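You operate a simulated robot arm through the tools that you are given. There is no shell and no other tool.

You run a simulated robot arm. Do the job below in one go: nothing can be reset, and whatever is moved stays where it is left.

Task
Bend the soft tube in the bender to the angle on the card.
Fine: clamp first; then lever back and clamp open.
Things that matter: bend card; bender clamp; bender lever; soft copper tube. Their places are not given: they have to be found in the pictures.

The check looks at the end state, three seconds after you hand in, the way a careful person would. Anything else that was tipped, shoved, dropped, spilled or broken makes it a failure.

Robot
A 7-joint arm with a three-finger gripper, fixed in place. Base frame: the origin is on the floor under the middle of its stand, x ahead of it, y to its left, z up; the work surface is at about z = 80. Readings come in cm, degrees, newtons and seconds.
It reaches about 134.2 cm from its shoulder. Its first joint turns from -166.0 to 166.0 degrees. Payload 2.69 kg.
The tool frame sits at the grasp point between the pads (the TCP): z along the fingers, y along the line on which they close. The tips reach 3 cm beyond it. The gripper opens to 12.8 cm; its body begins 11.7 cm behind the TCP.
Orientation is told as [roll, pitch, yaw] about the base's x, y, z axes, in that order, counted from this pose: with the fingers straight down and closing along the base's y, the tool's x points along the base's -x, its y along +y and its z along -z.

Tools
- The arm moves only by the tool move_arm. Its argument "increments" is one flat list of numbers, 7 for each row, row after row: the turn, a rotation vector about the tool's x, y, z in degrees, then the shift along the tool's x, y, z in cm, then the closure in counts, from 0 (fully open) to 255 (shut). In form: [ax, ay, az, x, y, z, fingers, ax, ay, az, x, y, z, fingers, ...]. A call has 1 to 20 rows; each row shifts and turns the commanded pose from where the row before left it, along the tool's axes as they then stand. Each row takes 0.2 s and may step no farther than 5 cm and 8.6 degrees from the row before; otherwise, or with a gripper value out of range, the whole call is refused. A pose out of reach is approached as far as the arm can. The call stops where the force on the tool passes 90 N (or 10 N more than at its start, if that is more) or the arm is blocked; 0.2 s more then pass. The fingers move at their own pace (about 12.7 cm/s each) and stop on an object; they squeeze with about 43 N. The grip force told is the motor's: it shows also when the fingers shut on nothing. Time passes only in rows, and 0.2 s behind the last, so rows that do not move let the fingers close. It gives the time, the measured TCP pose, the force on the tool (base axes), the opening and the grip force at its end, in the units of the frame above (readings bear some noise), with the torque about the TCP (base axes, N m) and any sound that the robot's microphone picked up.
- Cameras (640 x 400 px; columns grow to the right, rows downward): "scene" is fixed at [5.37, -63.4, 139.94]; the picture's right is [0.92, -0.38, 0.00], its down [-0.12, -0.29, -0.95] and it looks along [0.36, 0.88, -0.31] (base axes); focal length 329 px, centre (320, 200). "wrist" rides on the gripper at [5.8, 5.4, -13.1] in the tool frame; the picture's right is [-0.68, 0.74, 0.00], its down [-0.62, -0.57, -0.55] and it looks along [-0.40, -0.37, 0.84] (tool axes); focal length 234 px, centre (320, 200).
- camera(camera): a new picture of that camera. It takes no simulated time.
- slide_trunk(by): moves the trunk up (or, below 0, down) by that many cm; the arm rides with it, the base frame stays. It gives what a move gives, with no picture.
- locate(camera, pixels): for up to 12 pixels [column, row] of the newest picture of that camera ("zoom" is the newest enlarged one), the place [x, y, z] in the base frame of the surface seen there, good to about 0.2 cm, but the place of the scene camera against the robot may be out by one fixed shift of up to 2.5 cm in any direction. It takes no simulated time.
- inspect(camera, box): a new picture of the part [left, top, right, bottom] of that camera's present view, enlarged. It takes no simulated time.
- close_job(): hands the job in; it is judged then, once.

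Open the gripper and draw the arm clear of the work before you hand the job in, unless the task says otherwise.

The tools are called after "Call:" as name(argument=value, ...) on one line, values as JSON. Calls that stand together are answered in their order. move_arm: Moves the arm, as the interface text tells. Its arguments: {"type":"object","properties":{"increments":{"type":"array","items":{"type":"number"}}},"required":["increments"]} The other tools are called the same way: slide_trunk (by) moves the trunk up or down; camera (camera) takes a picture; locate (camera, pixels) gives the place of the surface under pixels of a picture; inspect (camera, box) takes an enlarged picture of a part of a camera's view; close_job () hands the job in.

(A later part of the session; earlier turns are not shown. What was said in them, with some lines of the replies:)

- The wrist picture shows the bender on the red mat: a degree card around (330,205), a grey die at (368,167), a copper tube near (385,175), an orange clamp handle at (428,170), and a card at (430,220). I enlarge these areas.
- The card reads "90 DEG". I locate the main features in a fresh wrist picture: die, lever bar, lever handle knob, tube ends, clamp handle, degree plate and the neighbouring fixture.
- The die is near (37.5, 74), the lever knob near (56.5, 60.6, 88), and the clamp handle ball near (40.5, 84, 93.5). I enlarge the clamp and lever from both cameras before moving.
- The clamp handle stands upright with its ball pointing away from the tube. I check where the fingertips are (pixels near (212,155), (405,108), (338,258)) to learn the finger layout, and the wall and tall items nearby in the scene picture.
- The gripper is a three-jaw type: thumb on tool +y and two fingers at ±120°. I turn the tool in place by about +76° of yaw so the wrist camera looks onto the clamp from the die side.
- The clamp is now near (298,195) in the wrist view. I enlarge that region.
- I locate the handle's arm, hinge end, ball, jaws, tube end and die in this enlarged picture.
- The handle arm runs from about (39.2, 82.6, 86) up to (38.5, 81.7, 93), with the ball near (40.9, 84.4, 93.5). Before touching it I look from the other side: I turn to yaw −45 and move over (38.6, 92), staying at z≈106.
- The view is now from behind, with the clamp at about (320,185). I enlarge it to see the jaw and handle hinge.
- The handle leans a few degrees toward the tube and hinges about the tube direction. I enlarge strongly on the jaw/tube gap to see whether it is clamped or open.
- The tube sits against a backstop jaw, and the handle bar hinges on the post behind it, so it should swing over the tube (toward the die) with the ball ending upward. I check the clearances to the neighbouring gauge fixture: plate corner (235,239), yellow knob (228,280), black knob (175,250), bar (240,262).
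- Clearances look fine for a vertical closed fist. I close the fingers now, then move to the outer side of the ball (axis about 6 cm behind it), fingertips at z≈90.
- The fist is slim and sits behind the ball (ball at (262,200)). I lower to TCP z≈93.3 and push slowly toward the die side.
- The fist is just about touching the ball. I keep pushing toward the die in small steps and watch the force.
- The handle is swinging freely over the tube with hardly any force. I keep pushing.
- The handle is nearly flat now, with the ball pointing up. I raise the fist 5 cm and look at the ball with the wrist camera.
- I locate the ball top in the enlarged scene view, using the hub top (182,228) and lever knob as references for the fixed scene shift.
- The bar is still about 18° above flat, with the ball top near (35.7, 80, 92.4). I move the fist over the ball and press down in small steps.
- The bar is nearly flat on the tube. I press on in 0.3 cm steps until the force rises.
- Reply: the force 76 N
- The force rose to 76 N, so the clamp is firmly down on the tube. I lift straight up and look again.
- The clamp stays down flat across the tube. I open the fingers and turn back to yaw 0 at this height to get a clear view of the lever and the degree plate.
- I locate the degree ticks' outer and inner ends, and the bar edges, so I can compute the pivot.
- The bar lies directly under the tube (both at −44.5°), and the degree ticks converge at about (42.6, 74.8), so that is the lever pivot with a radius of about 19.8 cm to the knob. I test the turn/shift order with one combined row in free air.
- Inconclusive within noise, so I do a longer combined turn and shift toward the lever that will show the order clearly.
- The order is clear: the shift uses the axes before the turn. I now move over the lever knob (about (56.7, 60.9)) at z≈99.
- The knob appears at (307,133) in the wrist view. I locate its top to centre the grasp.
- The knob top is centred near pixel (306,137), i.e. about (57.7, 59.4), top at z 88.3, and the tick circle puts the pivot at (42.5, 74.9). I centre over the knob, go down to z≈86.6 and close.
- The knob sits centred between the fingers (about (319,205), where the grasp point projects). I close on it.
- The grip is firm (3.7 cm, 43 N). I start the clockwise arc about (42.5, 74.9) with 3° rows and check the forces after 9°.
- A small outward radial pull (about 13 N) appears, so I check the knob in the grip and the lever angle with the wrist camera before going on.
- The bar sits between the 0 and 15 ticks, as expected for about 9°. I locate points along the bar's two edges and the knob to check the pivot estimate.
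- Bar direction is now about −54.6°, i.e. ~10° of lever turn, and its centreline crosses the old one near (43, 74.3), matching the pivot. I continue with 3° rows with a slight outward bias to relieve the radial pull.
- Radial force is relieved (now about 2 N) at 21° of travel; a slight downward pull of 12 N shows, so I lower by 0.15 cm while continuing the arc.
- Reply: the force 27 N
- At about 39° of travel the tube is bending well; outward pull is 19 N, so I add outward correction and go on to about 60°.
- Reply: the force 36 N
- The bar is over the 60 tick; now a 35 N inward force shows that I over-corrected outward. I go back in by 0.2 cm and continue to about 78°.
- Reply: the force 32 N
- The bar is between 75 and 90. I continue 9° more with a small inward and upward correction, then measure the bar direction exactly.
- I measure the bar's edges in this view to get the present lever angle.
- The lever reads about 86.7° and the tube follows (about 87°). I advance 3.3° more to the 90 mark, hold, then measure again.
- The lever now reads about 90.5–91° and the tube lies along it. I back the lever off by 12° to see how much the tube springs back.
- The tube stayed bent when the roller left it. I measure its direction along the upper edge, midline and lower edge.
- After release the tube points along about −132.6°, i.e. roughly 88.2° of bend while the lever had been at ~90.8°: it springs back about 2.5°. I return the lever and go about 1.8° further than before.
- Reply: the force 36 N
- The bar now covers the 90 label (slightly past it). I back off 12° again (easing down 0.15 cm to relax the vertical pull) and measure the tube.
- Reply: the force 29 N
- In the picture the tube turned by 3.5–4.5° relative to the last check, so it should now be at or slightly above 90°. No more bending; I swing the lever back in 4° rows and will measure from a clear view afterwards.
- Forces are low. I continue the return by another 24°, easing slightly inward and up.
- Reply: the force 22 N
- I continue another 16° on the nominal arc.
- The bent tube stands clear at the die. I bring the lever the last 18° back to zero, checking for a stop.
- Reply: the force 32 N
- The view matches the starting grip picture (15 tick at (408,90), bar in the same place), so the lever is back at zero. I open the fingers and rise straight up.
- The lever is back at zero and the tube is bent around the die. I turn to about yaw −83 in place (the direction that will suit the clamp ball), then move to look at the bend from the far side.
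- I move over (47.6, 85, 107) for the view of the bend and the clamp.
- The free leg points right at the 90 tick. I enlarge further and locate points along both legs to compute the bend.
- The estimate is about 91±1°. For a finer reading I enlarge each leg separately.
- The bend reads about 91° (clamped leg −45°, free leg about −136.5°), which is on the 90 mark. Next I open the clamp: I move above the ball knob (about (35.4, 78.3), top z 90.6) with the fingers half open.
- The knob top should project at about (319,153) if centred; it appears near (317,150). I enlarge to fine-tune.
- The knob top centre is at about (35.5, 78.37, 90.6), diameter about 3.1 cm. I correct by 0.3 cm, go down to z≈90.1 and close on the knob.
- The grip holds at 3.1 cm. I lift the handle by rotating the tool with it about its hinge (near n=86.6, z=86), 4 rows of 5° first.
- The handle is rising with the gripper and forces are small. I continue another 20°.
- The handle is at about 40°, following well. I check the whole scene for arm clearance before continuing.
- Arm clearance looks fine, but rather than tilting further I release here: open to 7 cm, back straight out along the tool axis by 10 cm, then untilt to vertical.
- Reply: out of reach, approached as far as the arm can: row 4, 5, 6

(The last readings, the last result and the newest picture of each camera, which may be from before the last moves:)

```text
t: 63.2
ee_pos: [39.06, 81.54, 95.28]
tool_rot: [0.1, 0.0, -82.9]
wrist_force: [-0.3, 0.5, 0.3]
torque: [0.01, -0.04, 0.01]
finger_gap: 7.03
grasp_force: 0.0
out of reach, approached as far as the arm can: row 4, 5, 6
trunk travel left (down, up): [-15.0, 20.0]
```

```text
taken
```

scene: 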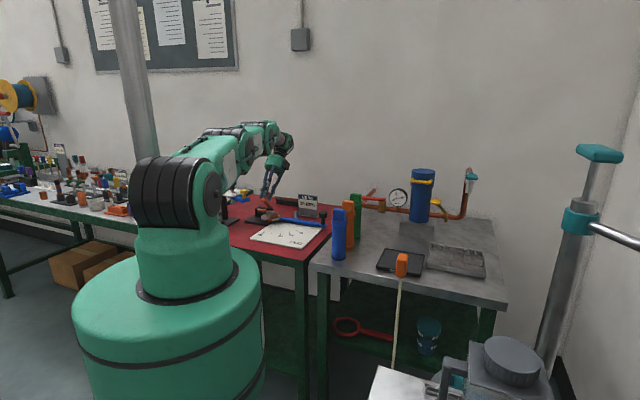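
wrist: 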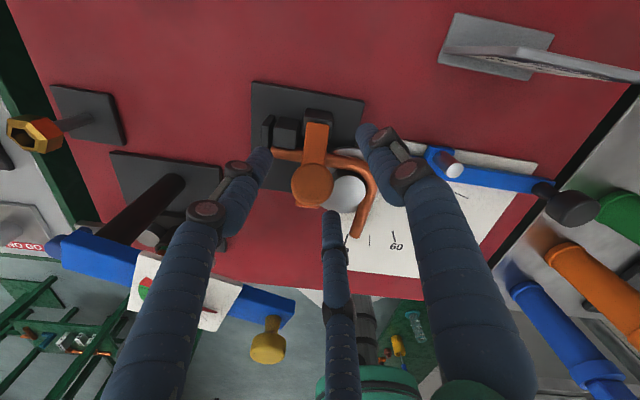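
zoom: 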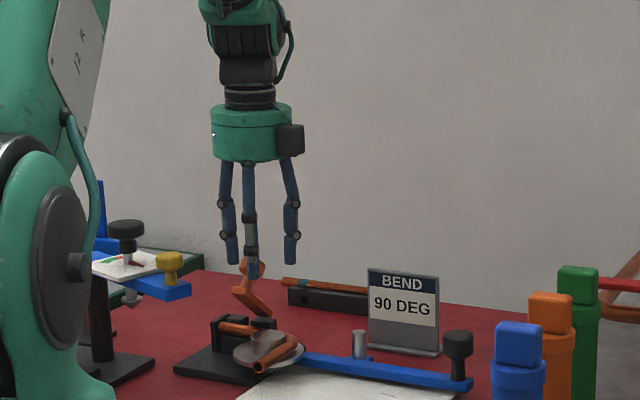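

The retreat was limited by reach, but the tool is vertical now and free of the knob (force near zero), with the handle standing at about 40–45°. I go straight up 8 cm, close the fingers, and move to the die side of the handle.

Call:
move_arm(increments=[0, 0, 0, 0, 0, -2, 115, 0, 0, 0, 0, 0, -3, 115, 0, 0, 0, 0, 0, -3, 115, 0, 0, 0, 0, 0, 0, 255, 0, 0, 0, 0, 0, 0, 255, 0, 0, 0, -2.4, -3.08, 0, 255, 0, 0, 0, -2.4, -3.08, 0, 255, 0, 0, 0, 0, 0, 0, 255])

Call:
inspect(camera="scene", box=[225, 120, 345, 230])

Call:
camera(camera="wrist")

```text
t: 65.0
ee_pos: [33.57, 75.99, 103.34]
tool_rot: [0.1, -0.1, -82.8]
wrist_force: [-0.5, 0.5, 0.5]
torque: [0.04, -0.06, -0.01]
finger_gap: 0.23
grasp_force: 30.8
trunk travel left (down, up): [-15.0, 20.0]
```

```text
3.64 times, centred on (285, 175) of scene
```

zoom: 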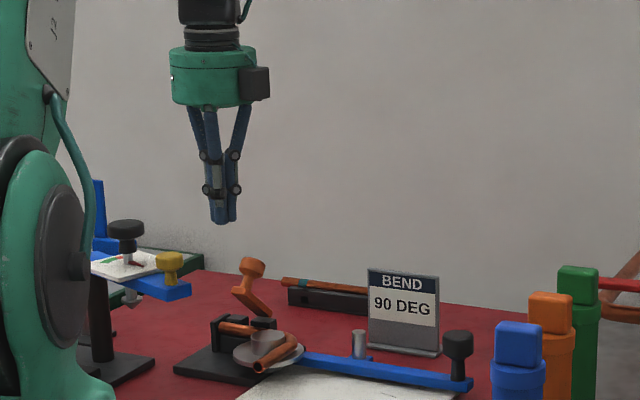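

```text
taken
```

wrist: 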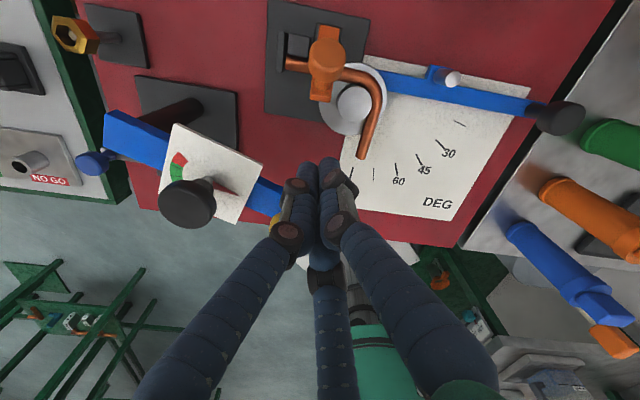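

The handle stays at about 45° on its own. I locate the bar end (320,97) and knob (327,65) to set the push height.

Call:
locate(camera="wrist", pixels=[[320, 97], [327, 65], [327, 50], [330, 33], [312, 90], [335, 90], [278, 195], [275, 222]])

```text
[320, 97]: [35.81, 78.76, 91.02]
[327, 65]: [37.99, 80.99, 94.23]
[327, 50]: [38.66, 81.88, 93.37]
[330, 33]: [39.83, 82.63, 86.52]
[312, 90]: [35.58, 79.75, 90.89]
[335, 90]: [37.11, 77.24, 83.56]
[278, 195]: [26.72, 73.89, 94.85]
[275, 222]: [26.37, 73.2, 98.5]
```

I shift 0.4 cm sideways to line up with the bar, lower to z≈91.5 on the die side, and push outward in small steps.

Call:
move_arm(increments=[0, 0, 0, 0.32, -0.25, 3, 255, 0, 0, 0, 0, 0, 3, 255, 0, 0, 0, 0, 0, 3, 255, 0, 0, 0, 0, 0, 2.8, 255, 0, 0, 0, 0.37, 0.47, 0, 255, 0, 0, 0, 0.37, 0.47, 0, 255, 0, 0, 0, 0.37, 0.47, 0, 255, 0, 0, 0, 0.37, 0.47, 0, 255, 0, 0, 0, 0.37, 0.47, 0, 255, 0, 0, 0, 0, 0, 0, 255])

Call:
inspect(camera="scene", box=[225, 120, 345, 230])

```text
t: 67.2
ee_pos: [35.31, 78.46, 91.53]
tool_rot: [0.0, 0.0, -83.0]
wrist_force: [0.3, -0.7, 0.1]
torque: [0.05, 0.02, -0.03]
finger_gap: 0.19
grasp_force: 31.5
trunk travel left (down, up): [-15.0, 20.0]
```

```text
3.64 times, centred on (285, 175) of scene
```

zoom: 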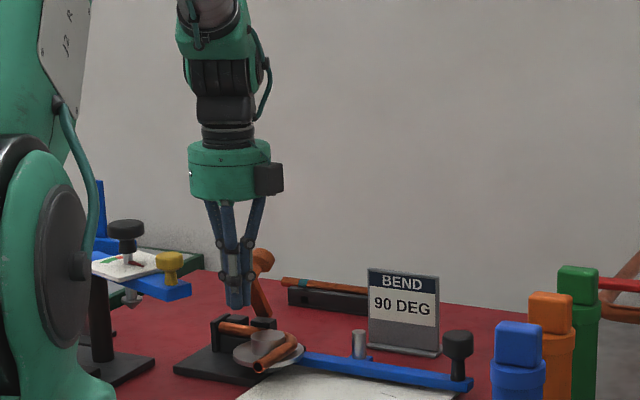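

The handle is being pushed upright. I continue in 0.5 cm steps until it reaches its open stop.

Call:
move_arm(increments=[0, 0, 0, 0.307, 0.394, 0, 255, 0, 0, 0, 0.307, 0.394, 0, 255, 0, 0, 0, 0.307, 0.394, 0, 255, 0, 0, 0, 0.307, 0.394, 0, 255, 0, 0, 0, 0, 0, 0, 255])

Call:
inspect(camera="scene", box=[225, 140, 325, 230])

```text
t: 68.4
ee_pos: [36.79, 80.02, 91.38]
tool_rot: [0.0, 0.0, -82.9]
wrist_force: [-0.2, 1.2, 0.3]
torque: [-0.02, 0.03, 0.02]
finger_gap: 0.21
grasp_force: 31.5
trunk travel left (down, up): [-15.0, 20.0]
```

```text
4.44 times, centred on (275, 185) of scene
```

zoom: 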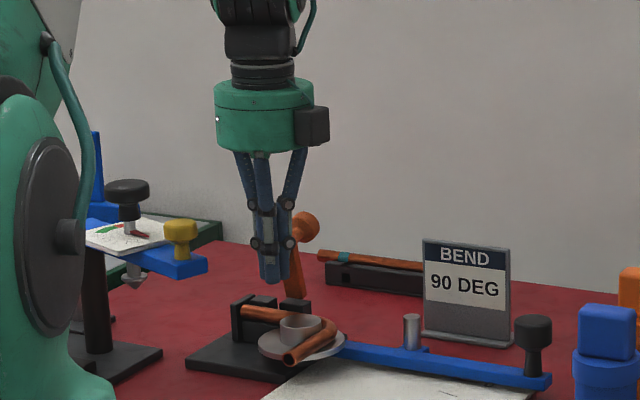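

Close to upright. I continue in 0.3 cm steps, watching for resistance.

Call:
move_arm(increments=[0, 0, 0, 0.185, 0.236, 0, 255, 0, 0, 0, 0.185, 0.236, 0, 255, 0, 0, 0, 0.185, 0.236, 0, 255, 0, 0, 0, 0, 0, 0, 255])

Call:
inspect(camera="scene", box=[245, 180, 335, 236])

```text
t: 69.4
ee_pos: [37.14, 80.35, 91.4]
tool_rot: [0.0, -0.3, -82.9]
wrist_force: [-27.9, -25.8, 1.2]
torque: [0.49, -0.58, -0.34]
finger_gap: 0.15
grasp_force: 31.5
trunk travel left (down, up): [-15.0, 20.0]
```

```text
7.11 times, centred on (290, 208) of scene
```

zoom: 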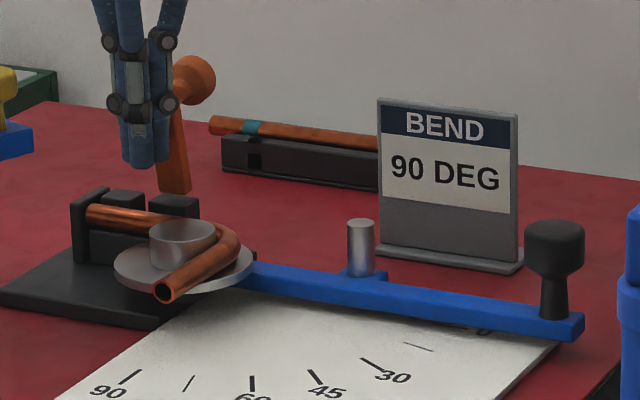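

The 38 N reaction shows the handle is at its open stop. I back off 2.5 cm and rise straight up clear of everything.

Call:
move_arm(increments=[0, 0, 0, -0.4, -0.5, 0, 255, 0, 0, 0, -0.6, -0.8, 0, 255, 0, 0, 0, -0.5, -0.65, 0, 255, 0, 0, 0, 0, 0, -3, 255, 0, 0, 0, 0, 0, -4, 255, 0, 0, 0, 0, 0, -4, 255, 0, 0, 0, 0, 0, -4, 255, 0, 0, 0, 0, 0, -4, 255, 0, 0, 0, 0, 0, 0, 255])

Call:
inspect(camera="scene", box=[245, 180, 335, 236])

```text
t: 71.4
ee_pos: [35.57, 78.63, 110.71]
tool_rot: [0.0, -0.1, -82.9]
wrist_force: [-0.1, -0.7, 0.3]
torque: [0.05, -0.02, 0.0]
finger_gap: 0.24
grasp_force: 31.1
trunk travel left (down, up): [-15.0, 20.0]
```

```text
7.11 times, centred on (290, 208) of scene
```

zoom: 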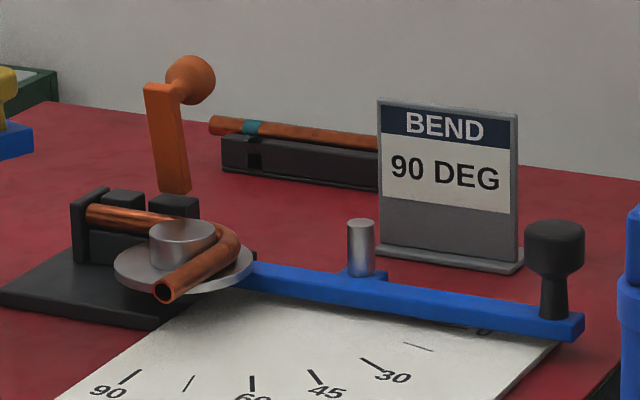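

Lever and clamp handle look exactly as at the start, and the tube is bent. I open the fingers and move to the viewing position for a last careful measurement of the bend.

Call:
move_arm(increments=[0, 0, 0, 1.6, 4.3, 0, 0, 0, 0, 0, 1.6, 4.3, 0, 0, 0, 0, 0, 1.6, 4.3, 0, 0, 0, 0, 0, 0, 0, 0, 0, 0, 0, 0, 0, 0, 0, 0])

Call:
camera(camera="wrist")

Call:
inspect(camera="wrist", box=[250, 140, 350, 240])

```text
t: 72.6
ee_pos: [47.93, 84.94, 110.57]
tool_rot: [0.0, 0.0, -82.8]
wrist_force: [-0.1, 0.4, -0.3]
torque: [0.01, -0.01, -0.02]
finger_gap: 12.82
grasp_force: 0.1
trunk travel left (down, up): [-15.0, 20.0]
```

```text
taken
```

wrist: 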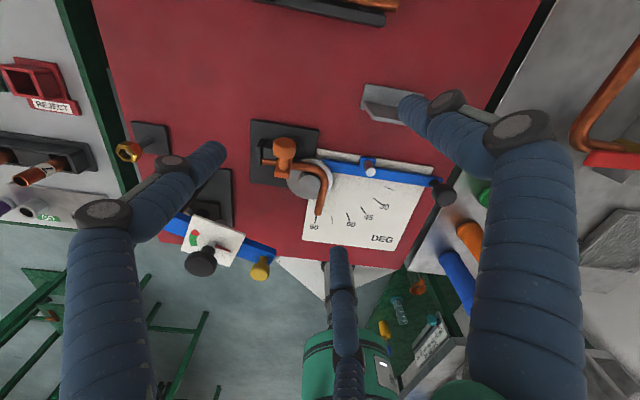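

```text
4.00 times, centred on (300, 190) of wrist
```

zoom: 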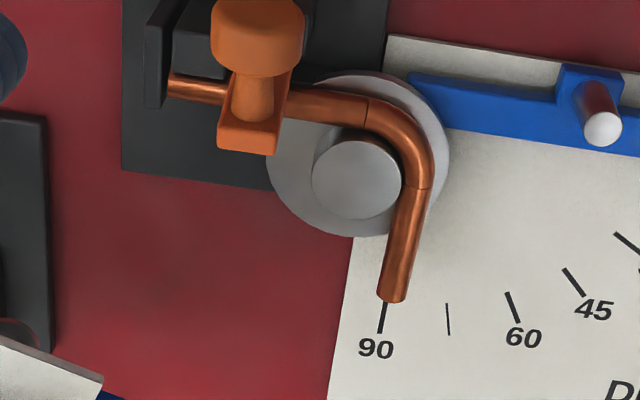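

I enlarge both legs and the lever bar for precise edge readings.

Call:
inspect(camera="wrist", box=[298, 184, 346, 220])

Call:
inspect(camera="wrist", box=[254, 146, 334, 196])

Call:
inspect(camera="wrist", box=[318, 140, 448, 222])

```text
11.11 times, centred on (322, 202) of wrist
```

zoom: 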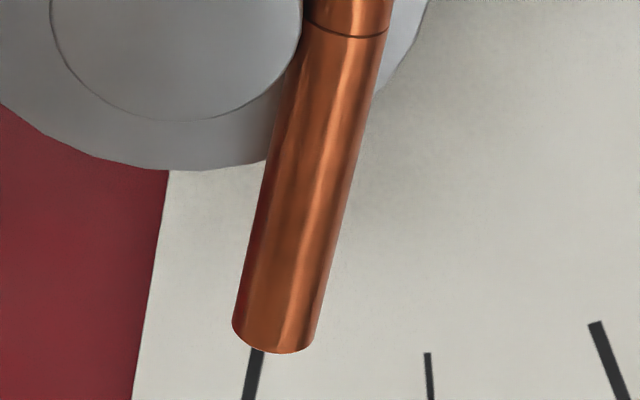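

```text
8.00 times, centred on (294, 171) of wrist
```

zoom: 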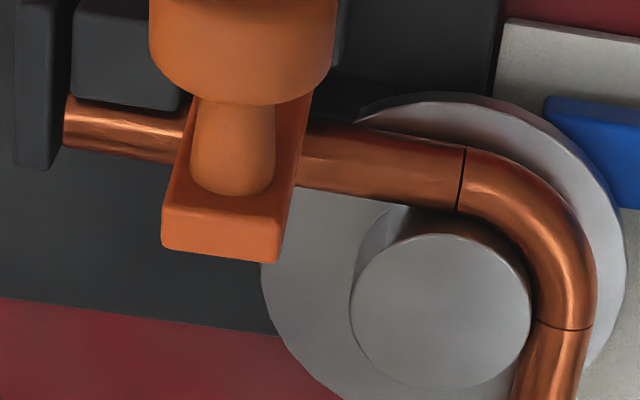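

```text
4.88 times, centred on (383, 181) of wrist
```

zoom: 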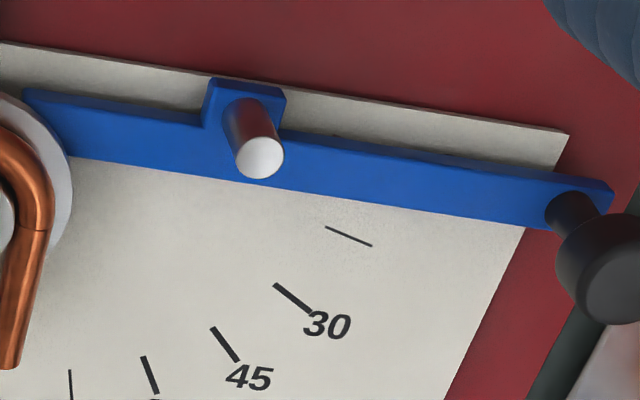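

Both legs computed from these edges give a bend of about 91° (free leg −136.6°, clamped leg −45.7°), lever at zero, clamp open. I now withdraw upward and back toward the starting place with open fingers.

Call:
move_arm(increments=[0, 0, 0, 0, 0, -3, 0, 0, 0, 0, 0, 0, -3.5, 0, 0, 0, 0, -0.72, -4.1, 0, 0, 0, 0, 0, -0.72, -4.1, 0, 0, 0, 0, 0, -0.72, -4.1, 0, 0, 0, 0, 0, -0.72, -4.1, 0, 0, 0, 0, 0, -0.72, -4.1, 0, 0, 0, 0, 0, -0.72, -4.1, 0, 0, 0, 0, 0, -0.72, -4.1, 0, 0, 0, 0, 0, 0, 0, 0, 0])

Call:
camera(camera="scene")

Call:
inspect(camera="scene", box=[210, 160, 350, 260])

```text
t: 74.8
ee_pos: [20.06, 76.57, 117.07]
tool_rot: [0.0, 0.0, -82.9]
wrist_force: [-0.2, -0.5, 0.4]
torque: [0.02, -0.01, 0.02]
finger_gap: 12.82
grasp_force: 0.1
trunk travel left (down, up): [-15.0, 20.0]
```

```text
taken
```

scene: 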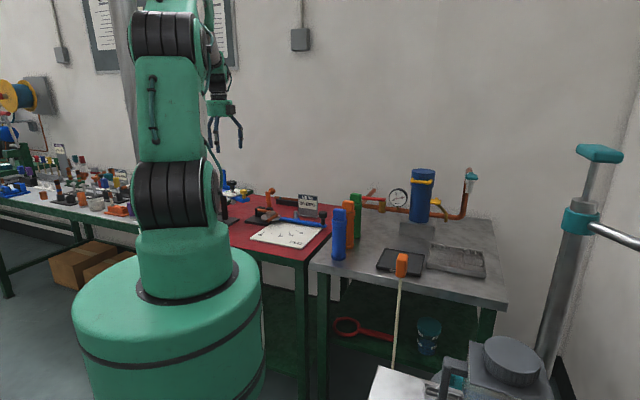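

```text
4.00 times, centred on (280, 210) of scene
```

zoom: 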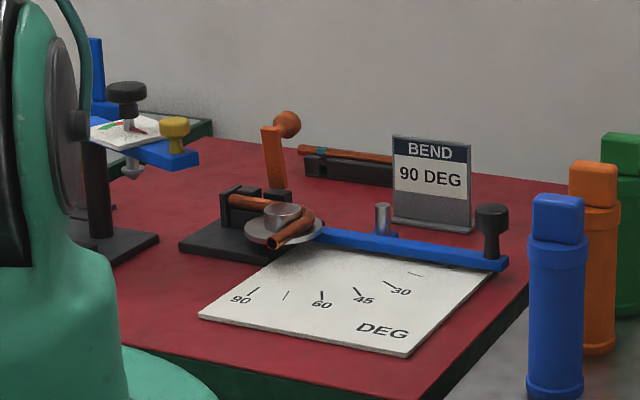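

Everything else in the scene is as at the start. The tube is bent to the 90 mark (free end at about (270,243) in the enlarged view), the lever is back at zero, the clamp handle is up, and the arm is clear with open fingers. I hand the job in.

Call:
close_job()

```text
The job is handed in.
```

I bent the soft tube to the 90° on the card and handed the job in; the check hasn't reported back. From the last wrist pictures I measure the bend at about 91°, give or take roughly 1°.

- **Bend:** I closed the clamp first, then swung the lever to the 90 mark. The tube sprang back about 2.5°, so I took the lever a little past 90 on a second pass.
- **End state:** The lever is back at zero, and the clamp handle is up at its open stop, as it was at the start.
- **Surroundings:** Nothing else looks moved in the final scene picture. The arm is back near its starting place with the fingers open.
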